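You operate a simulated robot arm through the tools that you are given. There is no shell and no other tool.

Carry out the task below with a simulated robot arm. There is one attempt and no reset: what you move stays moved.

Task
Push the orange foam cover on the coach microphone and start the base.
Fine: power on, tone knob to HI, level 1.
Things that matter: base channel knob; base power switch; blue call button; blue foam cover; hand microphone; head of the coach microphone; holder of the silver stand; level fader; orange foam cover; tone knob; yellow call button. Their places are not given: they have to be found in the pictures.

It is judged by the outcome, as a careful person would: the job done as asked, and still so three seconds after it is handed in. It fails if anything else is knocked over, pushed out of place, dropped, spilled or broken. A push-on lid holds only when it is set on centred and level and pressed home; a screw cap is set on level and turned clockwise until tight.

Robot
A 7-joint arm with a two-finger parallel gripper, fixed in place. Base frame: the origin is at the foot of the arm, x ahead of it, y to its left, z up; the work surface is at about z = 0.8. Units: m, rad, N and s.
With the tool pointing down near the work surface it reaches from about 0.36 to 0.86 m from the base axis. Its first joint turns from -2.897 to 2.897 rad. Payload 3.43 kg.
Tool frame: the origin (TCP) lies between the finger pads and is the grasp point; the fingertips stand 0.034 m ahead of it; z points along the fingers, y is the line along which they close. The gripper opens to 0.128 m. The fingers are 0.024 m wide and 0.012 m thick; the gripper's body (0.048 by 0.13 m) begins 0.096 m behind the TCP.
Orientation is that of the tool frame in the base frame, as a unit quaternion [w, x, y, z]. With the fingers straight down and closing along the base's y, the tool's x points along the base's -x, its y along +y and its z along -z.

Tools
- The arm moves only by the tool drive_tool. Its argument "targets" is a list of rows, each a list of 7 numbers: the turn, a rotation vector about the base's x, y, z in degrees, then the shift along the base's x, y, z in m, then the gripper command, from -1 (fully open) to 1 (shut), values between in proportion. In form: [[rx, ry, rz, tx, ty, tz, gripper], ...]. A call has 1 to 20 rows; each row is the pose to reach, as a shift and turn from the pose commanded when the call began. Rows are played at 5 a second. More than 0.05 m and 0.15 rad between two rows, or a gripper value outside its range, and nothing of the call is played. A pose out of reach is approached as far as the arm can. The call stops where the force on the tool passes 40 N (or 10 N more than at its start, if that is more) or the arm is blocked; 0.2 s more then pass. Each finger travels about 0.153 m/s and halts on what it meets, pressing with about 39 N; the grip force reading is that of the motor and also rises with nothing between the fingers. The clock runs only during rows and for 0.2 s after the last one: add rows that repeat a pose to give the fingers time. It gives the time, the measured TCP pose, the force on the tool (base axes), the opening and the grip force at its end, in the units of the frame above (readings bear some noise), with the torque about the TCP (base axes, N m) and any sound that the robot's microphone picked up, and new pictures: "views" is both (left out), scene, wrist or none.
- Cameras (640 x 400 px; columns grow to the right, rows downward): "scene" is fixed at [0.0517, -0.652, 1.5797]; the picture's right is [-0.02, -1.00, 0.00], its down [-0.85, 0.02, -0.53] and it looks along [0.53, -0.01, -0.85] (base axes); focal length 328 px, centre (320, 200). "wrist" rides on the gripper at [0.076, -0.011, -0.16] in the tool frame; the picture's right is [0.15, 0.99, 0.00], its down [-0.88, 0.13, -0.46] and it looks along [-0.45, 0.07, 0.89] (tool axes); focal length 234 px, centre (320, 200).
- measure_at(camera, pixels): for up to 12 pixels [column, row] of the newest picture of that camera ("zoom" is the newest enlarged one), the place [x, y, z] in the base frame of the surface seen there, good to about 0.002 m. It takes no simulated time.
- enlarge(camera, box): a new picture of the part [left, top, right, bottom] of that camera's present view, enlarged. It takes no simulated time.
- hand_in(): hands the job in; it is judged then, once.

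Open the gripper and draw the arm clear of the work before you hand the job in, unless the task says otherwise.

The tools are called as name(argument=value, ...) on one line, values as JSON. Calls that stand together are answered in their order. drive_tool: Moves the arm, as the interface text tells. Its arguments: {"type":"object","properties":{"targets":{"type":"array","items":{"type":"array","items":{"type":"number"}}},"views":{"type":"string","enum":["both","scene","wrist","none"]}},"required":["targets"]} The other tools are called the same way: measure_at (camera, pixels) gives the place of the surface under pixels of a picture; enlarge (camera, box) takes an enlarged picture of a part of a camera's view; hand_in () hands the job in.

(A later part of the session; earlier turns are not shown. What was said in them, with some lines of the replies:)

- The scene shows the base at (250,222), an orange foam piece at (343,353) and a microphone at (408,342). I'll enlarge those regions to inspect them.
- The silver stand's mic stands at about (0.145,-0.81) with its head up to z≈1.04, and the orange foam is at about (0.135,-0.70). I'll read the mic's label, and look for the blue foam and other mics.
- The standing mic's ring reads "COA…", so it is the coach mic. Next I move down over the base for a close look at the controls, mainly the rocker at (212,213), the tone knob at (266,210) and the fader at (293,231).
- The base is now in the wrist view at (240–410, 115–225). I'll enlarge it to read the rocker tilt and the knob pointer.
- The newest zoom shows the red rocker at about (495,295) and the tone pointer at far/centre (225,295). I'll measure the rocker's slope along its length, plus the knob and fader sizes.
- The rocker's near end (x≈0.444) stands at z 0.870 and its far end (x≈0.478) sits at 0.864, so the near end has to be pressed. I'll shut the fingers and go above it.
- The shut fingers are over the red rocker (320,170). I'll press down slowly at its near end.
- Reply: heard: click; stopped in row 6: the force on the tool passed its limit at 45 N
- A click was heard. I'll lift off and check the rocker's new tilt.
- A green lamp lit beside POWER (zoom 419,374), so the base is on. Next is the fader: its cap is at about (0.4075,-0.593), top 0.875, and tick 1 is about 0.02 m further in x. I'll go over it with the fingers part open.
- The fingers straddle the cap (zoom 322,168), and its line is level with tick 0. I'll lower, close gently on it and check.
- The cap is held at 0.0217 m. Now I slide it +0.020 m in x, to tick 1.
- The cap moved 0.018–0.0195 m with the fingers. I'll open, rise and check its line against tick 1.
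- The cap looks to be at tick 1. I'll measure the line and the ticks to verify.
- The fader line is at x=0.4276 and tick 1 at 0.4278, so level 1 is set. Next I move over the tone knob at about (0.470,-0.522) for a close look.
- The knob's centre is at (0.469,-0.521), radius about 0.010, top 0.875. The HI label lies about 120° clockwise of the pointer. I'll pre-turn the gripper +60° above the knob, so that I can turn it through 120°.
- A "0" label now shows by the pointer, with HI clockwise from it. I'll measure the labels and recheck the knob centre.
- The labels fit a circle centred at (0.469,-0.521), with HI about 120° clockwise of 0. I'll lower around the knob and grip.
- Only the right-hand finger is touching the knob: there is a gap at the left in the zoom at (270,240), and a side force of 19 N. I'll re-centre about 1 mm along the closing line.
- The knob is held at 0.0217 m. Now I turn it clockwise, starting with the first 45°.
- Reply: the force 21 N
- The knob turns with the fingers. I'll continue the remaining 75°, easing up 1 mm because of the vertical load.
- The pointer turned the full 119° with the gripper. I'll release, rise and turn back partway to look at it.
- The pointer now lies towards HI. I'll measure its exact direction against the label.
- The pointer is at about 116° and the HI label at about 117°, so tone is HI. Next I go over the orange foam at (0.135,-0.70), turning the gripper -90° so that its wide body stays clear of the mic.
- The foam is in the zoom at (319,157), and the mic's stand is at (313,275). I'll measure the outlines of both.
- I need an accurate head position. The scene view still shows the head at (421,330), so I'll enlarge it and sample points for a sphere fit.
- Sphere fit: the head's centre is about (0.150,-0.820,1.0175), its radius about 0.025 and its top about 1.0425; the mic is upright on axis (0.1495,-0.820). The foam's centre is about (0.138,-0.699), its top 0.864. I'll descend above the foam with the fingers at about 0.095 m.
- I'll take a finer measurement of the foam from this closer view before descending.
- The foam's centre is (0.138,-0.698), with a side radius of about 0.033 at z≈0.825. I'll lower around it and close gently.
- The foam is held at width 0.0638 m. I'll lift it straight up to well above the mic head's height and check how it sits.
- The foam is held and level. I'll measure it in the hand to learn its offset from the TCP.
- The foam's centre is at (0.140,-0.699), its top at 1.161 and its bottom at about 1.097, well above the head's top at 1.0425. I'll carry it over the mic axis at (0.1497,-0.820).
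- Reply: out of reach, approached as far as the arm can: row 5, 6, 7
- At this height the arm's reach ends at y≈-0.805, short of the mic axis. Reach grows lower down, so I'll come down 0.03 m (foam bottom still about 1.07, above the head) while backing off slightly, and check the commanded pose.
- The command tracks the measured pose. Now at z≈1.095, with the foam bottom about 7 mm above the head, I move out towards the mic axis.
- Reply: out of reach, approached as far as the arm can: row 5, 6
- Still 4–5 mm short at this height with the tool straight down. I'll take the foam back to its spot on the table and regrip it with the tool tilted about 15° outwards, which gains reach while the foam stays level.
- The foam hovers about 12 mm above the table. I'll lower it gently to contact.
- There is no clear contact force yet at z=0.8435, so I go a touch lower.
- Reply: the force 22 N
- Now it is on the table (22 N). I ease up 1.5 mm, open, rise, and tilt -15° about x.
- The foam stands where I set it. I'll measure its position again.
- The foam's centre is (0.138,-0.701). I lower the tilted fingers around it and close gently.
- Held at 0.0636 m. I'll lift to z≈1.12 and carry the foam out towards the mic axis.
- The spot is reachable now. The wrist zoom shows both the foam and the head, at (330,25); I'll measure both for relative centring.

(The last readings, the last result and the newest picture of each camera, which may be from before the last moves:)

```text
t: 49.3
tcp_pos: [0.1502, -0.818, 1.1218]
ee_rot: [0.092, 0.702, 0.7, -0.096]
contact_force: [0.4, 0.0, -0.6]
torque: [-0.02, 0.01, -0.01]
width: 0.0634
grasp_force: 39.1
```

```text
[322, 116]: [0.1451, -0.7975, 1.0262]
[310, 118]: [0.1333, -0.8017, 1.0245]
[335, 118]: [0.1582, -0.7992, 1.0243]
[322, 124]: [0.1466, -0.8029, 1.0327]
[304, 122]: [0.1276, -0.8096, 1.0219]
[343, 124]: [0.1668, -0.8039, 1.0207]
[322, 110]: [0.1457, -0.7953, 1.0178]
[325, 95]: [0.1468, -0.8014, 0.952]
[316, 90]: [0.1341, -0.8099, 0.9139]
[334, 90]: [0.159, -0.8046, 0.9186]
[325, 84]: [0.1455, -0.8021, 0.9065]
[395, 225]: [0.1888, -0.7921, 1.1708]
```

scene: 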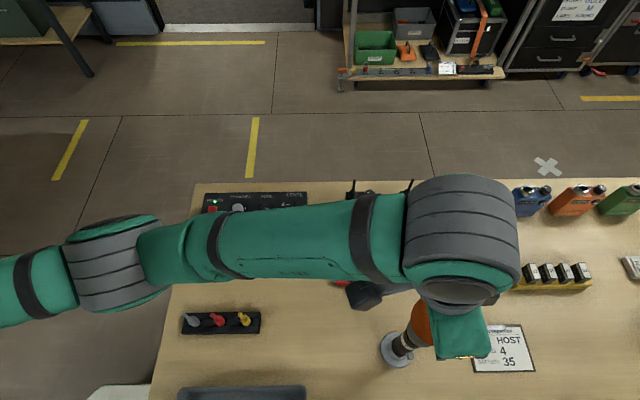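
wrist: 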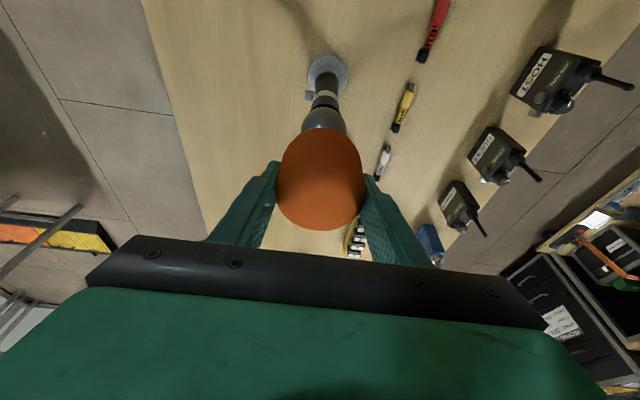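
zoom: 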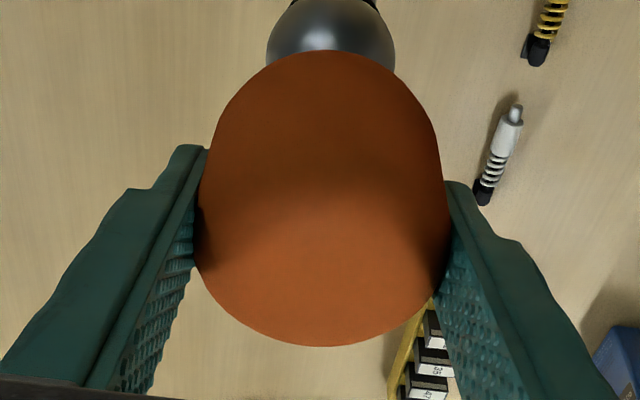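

The foam's centre is about (0.1495,-0.816), the head's axis about (0.149,-0.8195). I'll shift by (-0.0005,-0.0038), lower to just above the head, and measure again.

drive_tool(targets=[[0, 0, 0, -0.0005, -0.0038, 0, 0.1], [0, 0, 0, -0.0005, -0.0038, -0.01, 0.1], [0, 0, 0, -0.0005, -0.0038, -0.02, 0.1], [0, 0, 0, -0.0005, -0.0038, -0.028, 0.1], [0, 0, 0, -0.0005, -0.0038, -0.028, 0.1]])

enlarge(camera="wrist", box=[240, 70, 400, 250])

enlarge(camera="scene", box=[370, 280, 450, 370])

```text
t: 50.5
tcp_pos: [0.15, -0.8225, 1.0937]
ee_rot: [0.091, 0.702, 0.7, -0.094]
contact_force: [-0.2, -0.1, -0.3]
torque: [0.02, 0.0, 0.01]
width: 0.0637
grasp_force: 39.2
```

scene: 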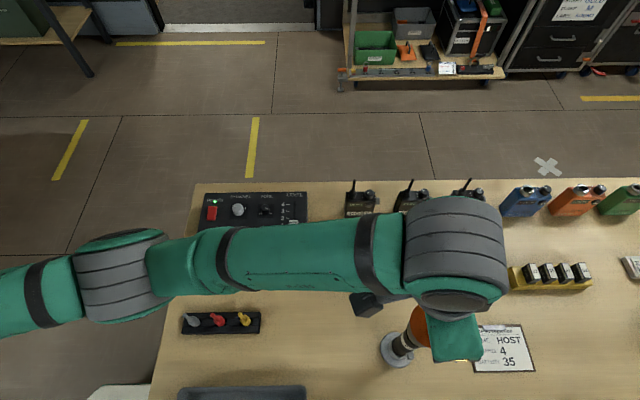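
wrist: 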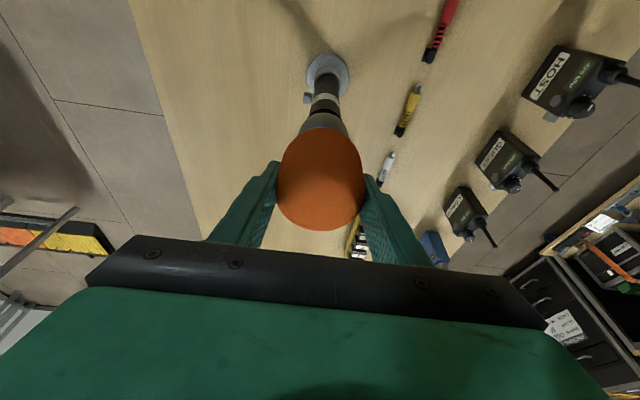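

```text
2.22 times, centred on (320, 160) of wrist
```

zoom: 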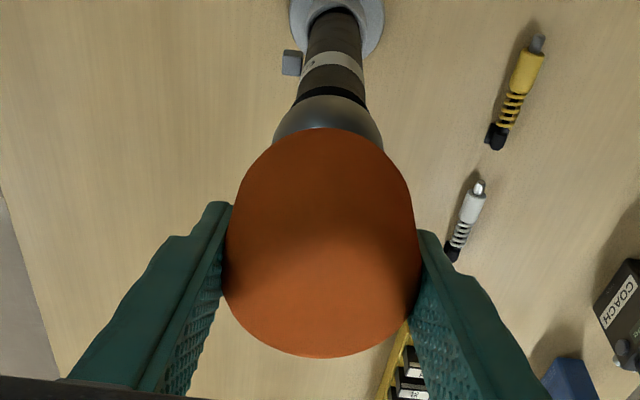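

```text
4.44 times, centred on (410, 325) of scene
```

zoom: 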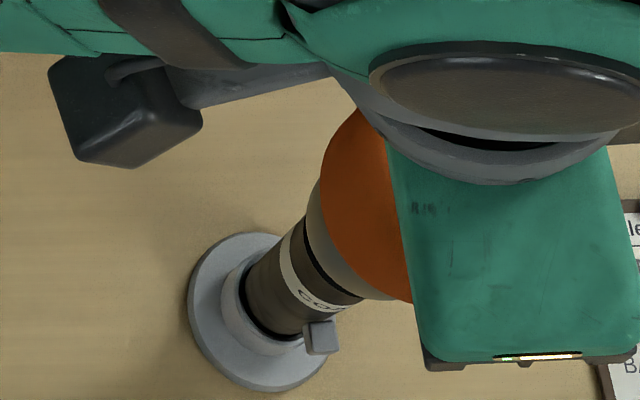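

measure_at(camera="wrist", pixels=[[320, 129], [307, 133], [334, 133], [300, 137], [341, 136], [313, 131], [327, 131], [318, 116], [310, 122], [330, 121], [324, 100], [320, 122]])

measure_at(camera="zoom", pixels=[[330, 170], [350, 150], [325, 210], [345, 255], [370, 280], [395, 290], [312, 190], [317, 230], [335, 265], [280, 270], [300, 300], [320, 290]])

```text
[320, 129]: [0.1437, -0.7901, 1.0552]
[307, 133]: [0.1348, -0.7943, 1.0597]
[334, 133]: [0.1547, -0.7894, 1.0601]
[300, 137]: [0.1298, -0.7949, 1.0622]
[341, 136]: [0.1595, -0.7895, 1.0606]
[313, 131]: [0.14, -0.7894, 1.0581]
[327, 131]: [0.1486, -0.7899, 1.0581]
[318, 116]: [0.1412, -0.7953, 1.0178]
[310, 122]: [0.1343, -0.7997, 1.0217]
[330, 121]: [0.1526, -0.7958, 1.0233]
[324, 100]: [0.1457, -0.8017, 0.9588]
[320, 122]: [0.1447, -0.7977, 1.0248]
```

```text
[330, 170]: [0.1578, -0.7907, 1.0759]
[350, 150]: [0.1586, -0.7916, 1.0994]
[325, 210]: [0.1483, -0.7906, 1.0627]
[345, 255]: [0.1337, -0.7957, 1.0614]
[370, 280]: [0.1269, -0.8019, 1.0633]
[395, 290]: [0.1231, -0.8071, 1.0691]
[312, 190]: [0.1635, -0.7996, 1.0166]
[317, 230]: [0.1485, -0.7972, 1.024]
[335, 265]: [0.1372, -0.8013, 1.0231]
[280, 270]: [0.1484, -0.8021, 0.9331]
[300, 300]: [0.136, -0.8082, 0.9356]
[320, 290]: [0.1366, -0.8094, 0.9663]
```

Relative to the head, the foam sits about 2 mm too far in -y and about 0.6 mm in +x. I correct that and lower slowly on to the head, watching the force.

drive_tool(targets=[[0, 0, 0, -0.0006, 0.002, 0, 0.1], [0, 0, 0, -0.0006, 0.002, -0.004, 0.1], [0, 0, 0, -0.0006, 0.002, -0.007, 0.1], [0, 0, 0, -0.0006, 0.002, -0.01, 0.1], [0, 0, 0, -0.0006, 0.002, -0.013, 0.1], [0, 0, 0, -0.0006, 0.002, -0.016, 0.1], [0, 0, 0, -0.0006, 0.002, -0.016, 0.1]])

enlarge(camera="wrist", box=[240, 70, 400, 250])

enlarge(camera="scene", box=[370, 280, 450, 370])

```text
t: 52.1
tcp_pos: [0.1494, -0.8208, 1.0773]
ee_rot: [0.091, 0.702, 0.7, -0.095]
contact_force: [0.1, -0.4, -0.1]
torque: [-0.03, 0.03, 0.01]
width: 0.0632
grasp_force: 38.5
```

scene: 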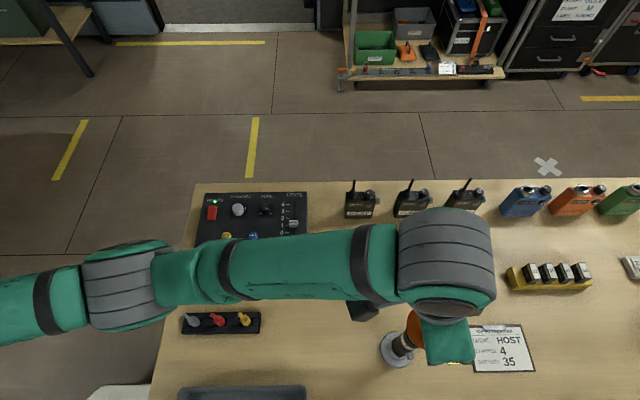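
wrist: 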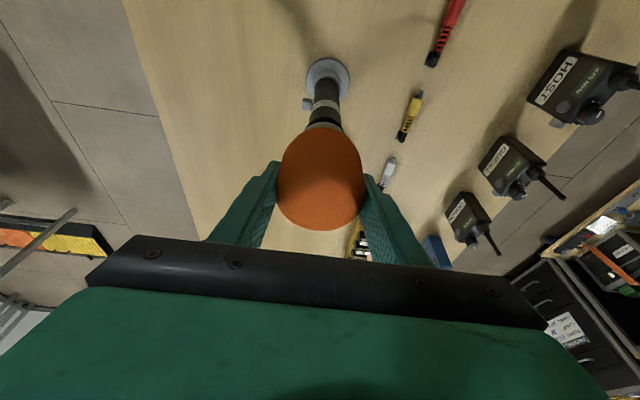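

```text
2.22 times, centred on (320, 160) of wrist
```

zoom: 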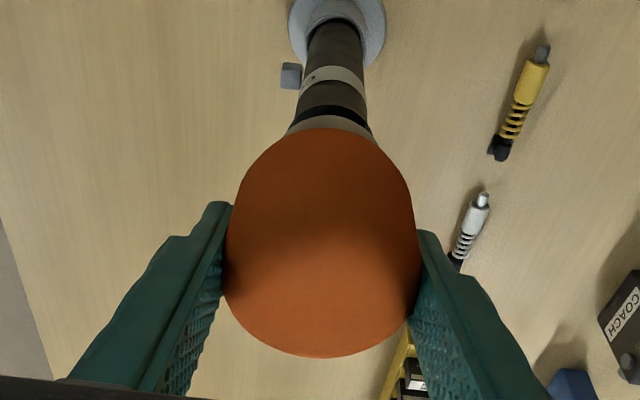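

```text
4.44 times, centred on (410, 325) of scene
```

zoom: 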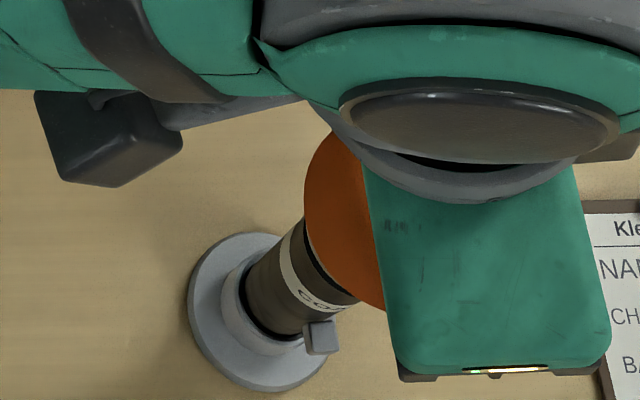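

No force: the head is entering the cavity without touching. I continue downwards.

drive_tool(targets=[[0, 0, 0, 0, 0, -0.003, 0.1], [0, 0, 0, 0, 0, -0.006, 0.1], [0, 0, 0, 0, 0, -0.009, 0.1], [0, 0, 0, 0, 0, -0.012, 0.1], [0, 0, 0, 0, 0, -0.015, 0.1], [0, 0, 0, 0, 0, -0.018, 0.1], [0, 0, 0, 0, 0, -0.018, 0.1]])

enlarge(camera="wrist", box=[240, 70, 400, 250])

enlarge(camera="scene", box=[370, 280, 450, 370])

```text
t: 53.7
tcp_pos: [0.1492, -0.8211, 1.0577]
ee_rot: [0.092, 0.701, 0.7, -0.095]
contact_force: [0.3, -0.7, -0.4]
torque: [0.0, -0.01, -0.05]
width: 0.0634
grasp_force: 39.3
```

scene: 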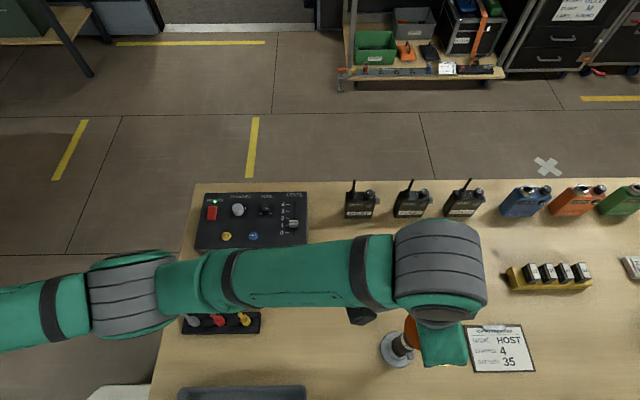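
wrist: 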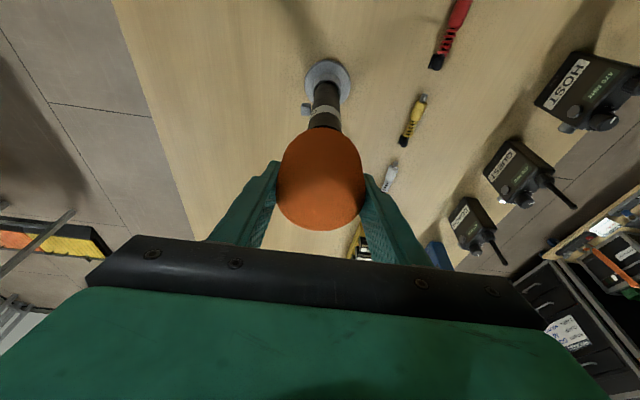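

```text
2.22 times, centred on (320, 160) of wrist
```

zoom: 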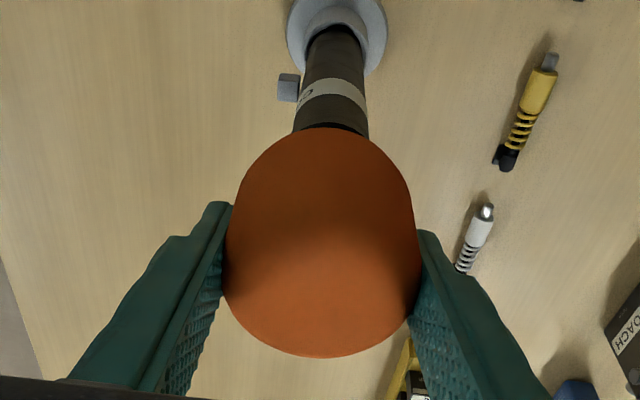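

```text
4.44 times, centred on (410, 325) of scene
```

zoom: 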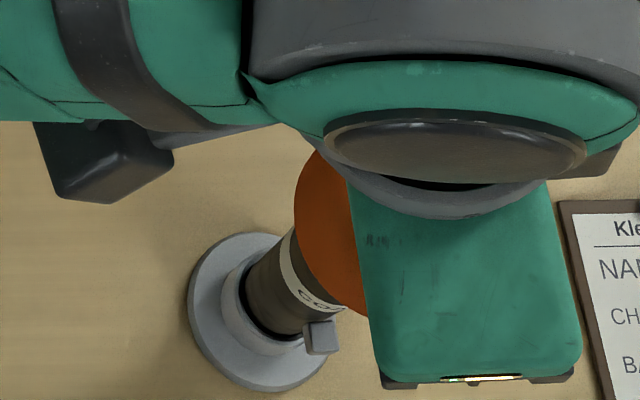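

Still free, with the foam bottom at about 1.012. I continue down in small steps.

drive_tool(targets=[[0, 0, 0, 0, 0, -0.003, 0.1], [0, 0, 0, 0, 0, -0.006, 0.1], [0, 0, 0, 0, 0, -0.009, 0.1], [0, 0, 0, 0, 0, -0.012, 0.1], [0, 0, 0, 0, 0, -0.014, 0.1], [0, 0, 0, 0, 0, -0.016, 0.1], [0, 0, 0, 0, 0, -0.018, 0.1], [0, 0, 0, 0, 0, -0.02, 0.1], [0, 0, 0, 0, 0, -0.022, 0.1]])

enlarge(camera="wrist", box=[240, 70, 400, 250])

enlarge(camera="scene", box=[370, 280, 450, 370])

```text
t: 55.7
tcp_pos: [0.1489, -0.8217, 1.0373]
ee_rot: [0.092, 0.701, 0.701, -0.096]
contact_force: [-0.6, -0.5, 3.0]
torque: [0.01, 0.0, 0.02]
width: 0.0633
grasp_force: 39.0
```

scene: 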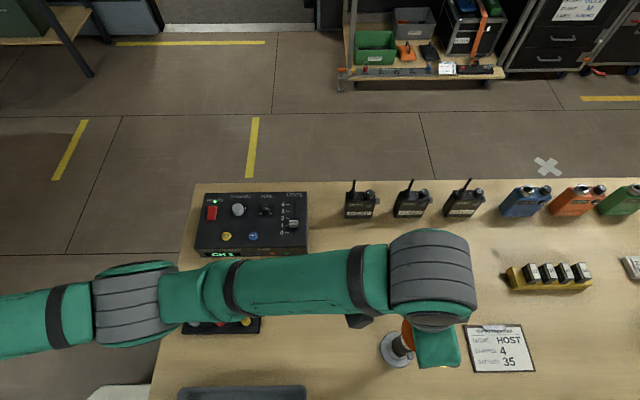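
wrist: 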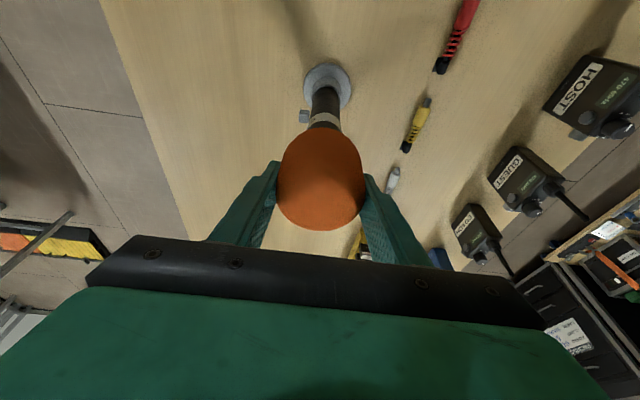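

```text
2.22 times, centred on (320, 160) of wrist
```

zoom: 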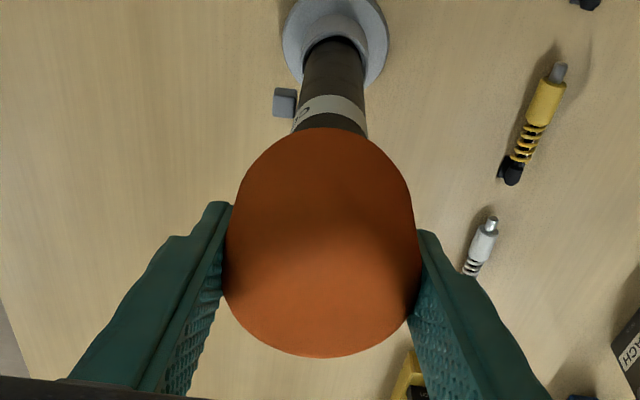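

```text
4.44 times, centred on (410, 325) of scene
```

zoom: 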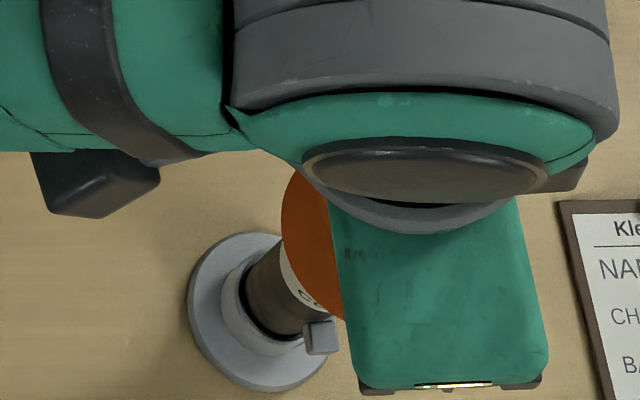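

First contact (3 N) at TCP z 1.037. I'll press home in 1 mm steps.

drive_tool(targets=[[0, 0, 0, 0, 0, -0.001, 0.1], [0, 0, 0, 0, 0, -0.002, 0.1], [0, 0, 0, 0, 0, -0.003, 0.1], [0, 0, 0, 0, 0, -0.004, 0.1], [0, 0, 0, 0, 0, -0.005, 0.1], [0, 0, 0, 0, 0, -0.006, 0.1], [0, 0, 0, 0, 0, -0.007, 0.1], [0, 0, 0, 0, 0, -0.008, 0.1]], views="wrist")

enlarge(camera="wrist", box=[240, 70, 400, 250])

```text
t: 57.5
tcp_pos: [0.1479, -0.8208, 1.0304]
ee_rot: [0.092, 0.702, 0.7, -0.096]
contact_force: [0.0, 0.2, 7.6]
torque: [0.02, -0.01, 0.01]
width: 0.0633
grasp_force: 39.2
```

wrist: 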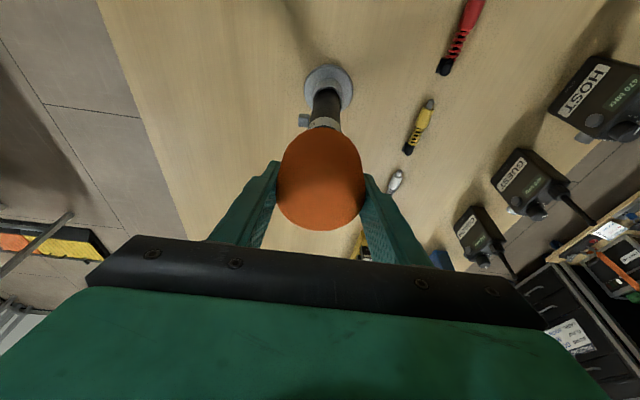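

```text
2.22 times, centred on (320, 160) of wrist
```

zoom: 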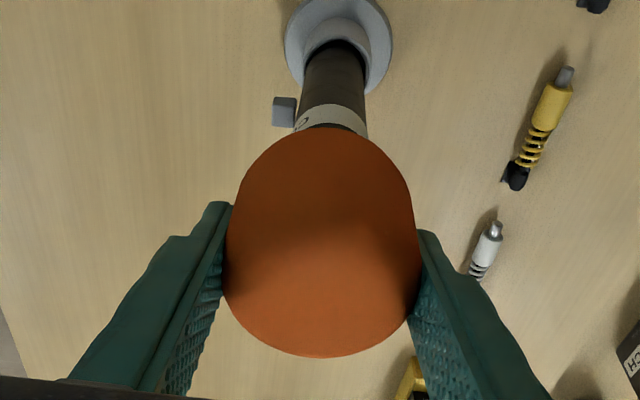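

The force rises gently, 7.6 N at z 1.0304. I continue pressing in 1 mm steps until it stops firmly.

drive_tool(targets=[[0, 0, 0, 0, 0, -0.001, 0.1], [0, 0, 0, 0, 0, -0.002, 0.1], [0, 0, 0, 0, 0, -0.003, 0.1], [0, 0, 0, 0, 0, -0.004, 0.1], [0, 0, 0, 0, 0, -0.005, 0.1], [0, 0, 0, 0, 0, -0.006, 0.1], [0, 0, 0, 0, 0, -0.006, 0.1]])

enlarge(camera="wrist", box=[240, 70, 400, 250])

enlarge(camera="scene", box=[370, 280, 450, 370])

```text
t: 58.6
tcp_pos: [0.1484, -0.8226, 1.03]
ee_rot: [0.095, 0.702, 0.699, -0.098]
contact_force: [-0.9, 0.2, 7.9]
torque: [0.02, 0.01, 0.02]
width: 0.0634
grasp_force: 38.7
stopped in row 5: the force on the tool passed its limit at 41 N (the readings are from after the stop); the commanded pose is now the measured one
```

scene: 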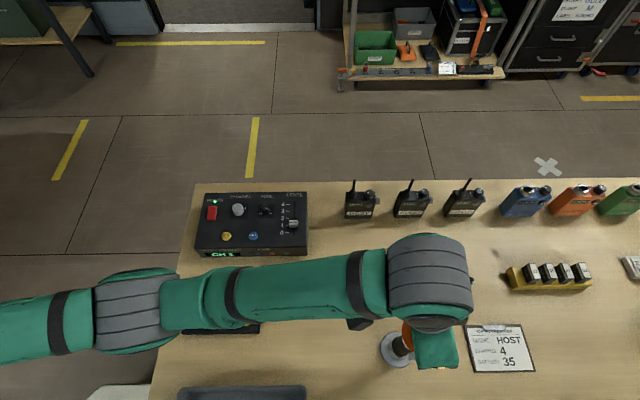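
wrist: 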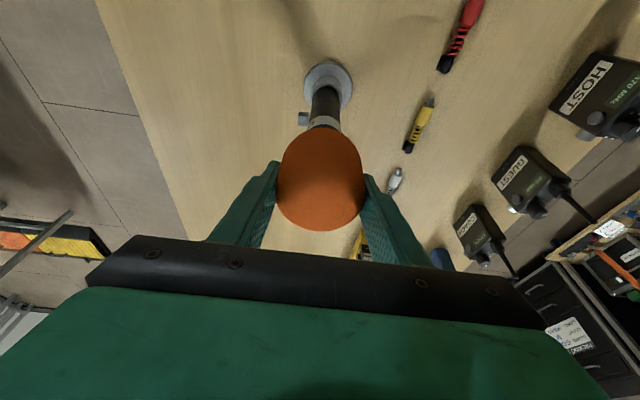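

```text
2.22 times, centred on (320, 160) of wrist
```

zoom: 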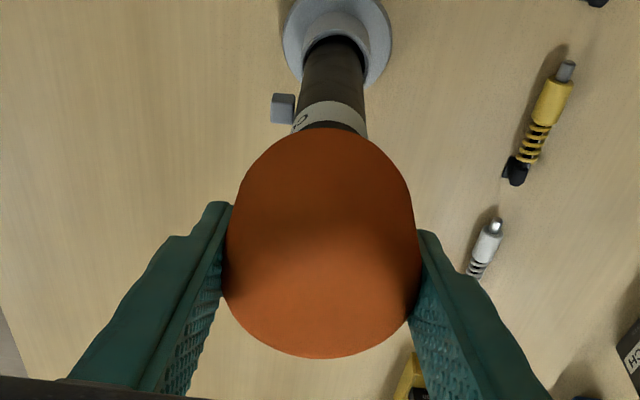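

```text
4.44 times, centred on (410, 325) of scene
```

zoom: 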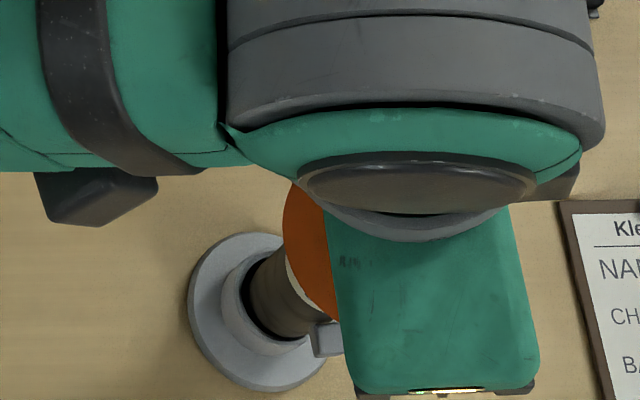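

The arm hit a firm stop at over 40 N (TCP z≈1.029), so the foam bottom is at about 0.984, below the head's underside. I'll open gently, rise clear and inspect.

drive_tool(targets=[[0, 0, 0, 0, 0, 0, 0.0], [0, 0, 0, 0, 0, 0, -0.1], [0, 0, 0, 0, 0, 0, -0.3], [0, 0, 0, 0, 0, 0, -0.48], [0, 0, 0, 0, 0, 0.02, -0.5], [0, 0, 0, 0, 0.01, 0.05, -0.5], [0, 0, 0, 0, 0.03, 0.08, -0.5], [0, 0, 0, -0.01, 0.07, 0.1, -0.5], [0, 0, 0, -0.02, 0.11, 0.1, -0.5], [0, 0, 0, -0.03, 0.15, 0.1, -0.5], [0, 0, 0, -0.03, 0.15, 0.1, -0.5]])

enlarge(camera="wrist", box=[220, 100, 420, 260])

enlarge(camera="scene", box=[350, 290, 470, 380])

```text
t: 61.0
tcp_pos: [0.1191, -0.6727, 1.1274]
ee_rot: [0.094, 0.702, 0.699, -0.097]
contact_force: [0.2, -0.2, -0.6]
torque: [0.03, 0.01, 0.0]
width: 0.0962
grasp_force: 0.1
```

scene: 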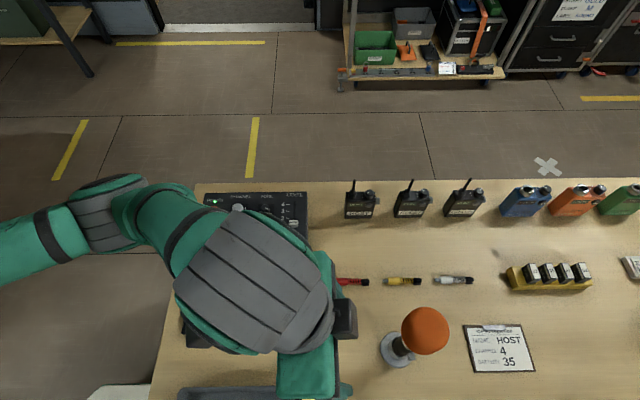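
wrist: 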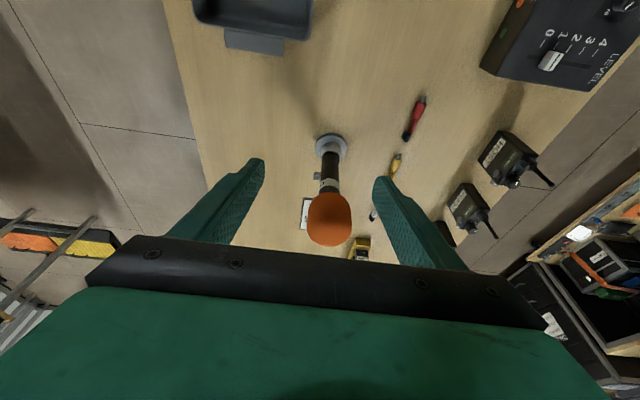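

```text
2.50 times, centred on (320, 180) of wrist
```

zoom: 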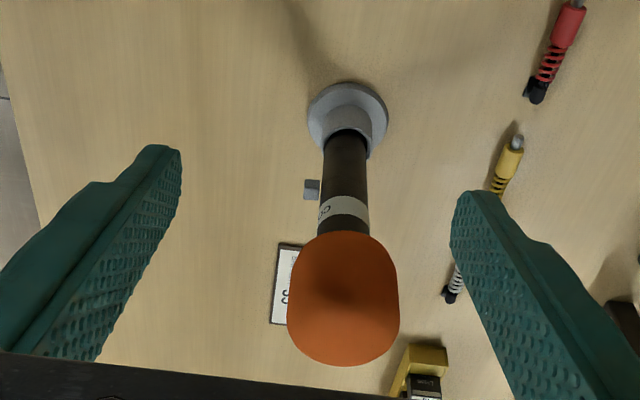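

```text
4.44 times, centred on (410, 335) of scene
```

zoom: 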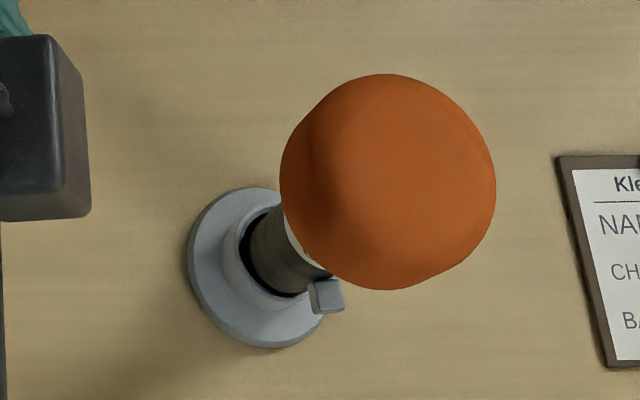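

The foam is on and looks upright. I'll measure its top and the mic's position for level, centring and depth.

measure_at(camera="zoom", pixels=[[390, 180], [340, 180], [440, 180], [390, 130], [390, 230], [350, 140], [430, 140], [350, 220], [430, 220], [470, 180], [310, 180], [390, 90]])

measure_at(camera="wrist", pixels=[[330, 230], [320, 230], [342, 230], [330, 243], [330, 215], [330, 197], [312, 197], [345, 197], [330, 184], [329, 170], [322, 170], [336, 170]])

```text
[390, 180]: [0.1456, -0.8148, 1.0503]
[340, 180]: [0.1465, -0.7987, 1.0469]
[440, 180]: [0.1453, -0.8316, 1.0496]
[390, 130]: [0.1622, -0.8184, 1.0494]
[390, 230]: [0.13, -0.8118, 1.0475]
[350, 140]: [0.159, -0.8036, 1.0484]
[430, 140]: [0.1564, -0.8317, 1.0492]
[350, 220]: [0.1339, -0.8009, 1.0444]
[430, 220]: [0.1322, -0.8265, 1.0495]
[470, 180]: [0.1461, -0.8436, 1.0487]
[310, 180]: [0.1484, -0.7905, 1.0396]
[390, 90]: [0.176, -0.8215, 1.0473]
```

```text
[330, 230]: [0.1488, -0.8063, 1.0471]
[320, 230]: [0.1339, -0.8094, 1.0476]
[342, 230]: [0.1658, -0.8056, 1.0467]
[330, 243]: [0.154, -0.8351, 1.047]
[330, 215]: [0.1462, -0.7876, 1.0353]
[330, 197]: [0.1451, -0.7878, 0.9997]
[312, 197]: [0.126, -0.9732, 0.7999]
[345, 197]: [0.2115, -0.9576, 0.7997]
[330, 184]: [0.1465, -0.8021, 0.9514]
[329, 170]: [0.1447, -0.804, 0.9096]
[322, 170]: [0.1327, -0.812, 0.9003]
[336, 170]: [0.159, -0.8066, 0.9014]
```

The top is at about 1.048–1.050 and flat, the sides are vertical, and the mic and stand have not moved, so the foam is seated. I'll withdraw the arm up and away and take a last look at everything.

drive_tool(targets=[[0, 0, 0, 0, 0.02, 0.04, -0.5], [0, 0, 0, 0.02, 0.04, 0.08, -0.7], [0, 0, 0, 0.05, 0.07, 0.1, -1], [0, 0, 0, 0.08, 0.1, 0.12, -1], [0, 0, 0, 0.11, 0.13, 0.14, -1], [0, 0, 0, 0.14, 0.16, 0.15, -1], [0, 0, 0, 0.16, 0.19, 0.16, -1], [0, 0, 0, 0.18, 0.22, 0.17, -1], [0, 0, 0, 0.2, 0.25, 0.18, -1], [0, 0, 0, 0.2, 0.28, 0.18, -1], [0, 0, 0, 0.2, 0.28, 0.18, -1]])

enlarge(camera="scene", box=[185, 180, 325, 268])

enlarge(camera="scene", box=[350, 290, 470, 380])

```text
t: 63.4
tcp_pos: [0.3202, -0.391, 1.3074]
ee_rot: [0.093, 0.702, 0.699, -0.098]
contact_force: [-0.1, 0.4, 0.0]
torque: [-0.01, -0.02, 0.01]
width: 0.128
grasp_force: 0.1
```

scene: 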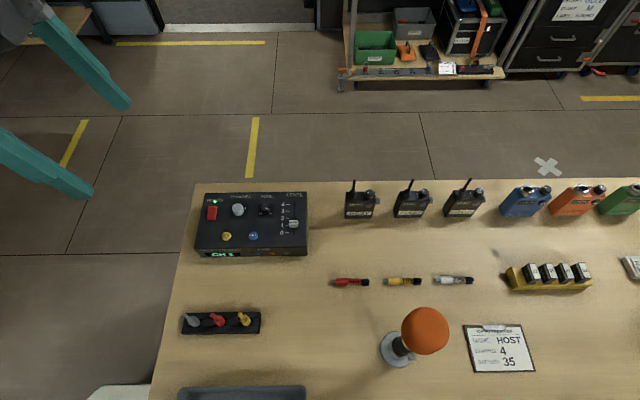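
wrist: 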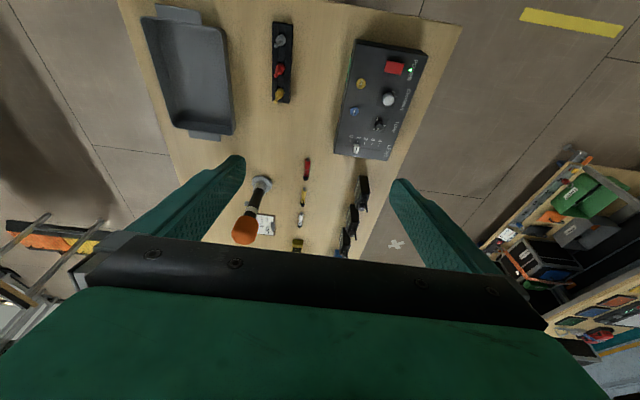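

```text
4.55 times, centred on (255, 224) of scene
```

zoom: 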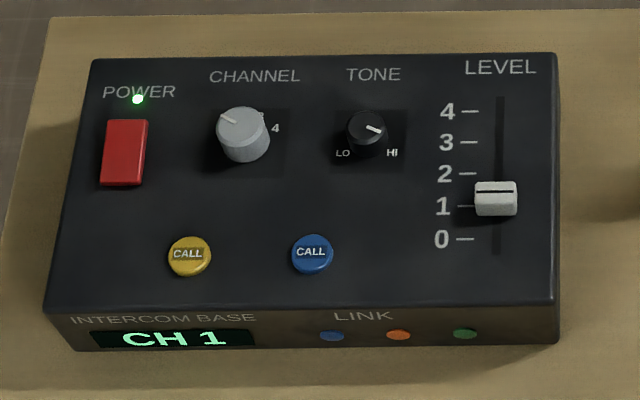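

```text
4.44 times, centred on (410, 335) of scene
```

zoom: 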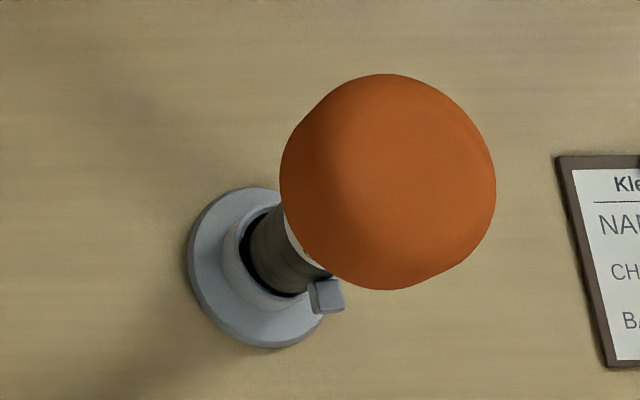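

Everything checks out: the power lamp is lit, tone is at HI, the fader is at 1, the channel knob and call buttons are untouched, the foam is seated on the coach mic, and the arm is clear with the gripper open. I hand the job in.

hand_in()

```text
The job is handed in.
```

The orange foam cover is on the coach microphone and the base is running. I've handed the job in, but no verdict came back.

- **Power:** on. The rocker clicked and the green lamp beside POWER lit.
- **Tone:** HI. The pointer is within a few degrees of the label.
- **Level:** 1. The fader line matches the tick to within about a millimetre.
- **Foam cover:** I pressed it down until the arm met a firm stop at about 40 N. It measures level and centred on the head, and stayed in place after release. I didn't tug it to test the hold.

The channel knob and call buttons were not touched, and nothing else on the table looks out of place. I never saw the blue foam cover or a separate hand microphone in the pictures.

The mic was just out of reach with the tool pointing straight down. I set the foam cover back on the table once and regripped it with the tool tilted before fitting it.
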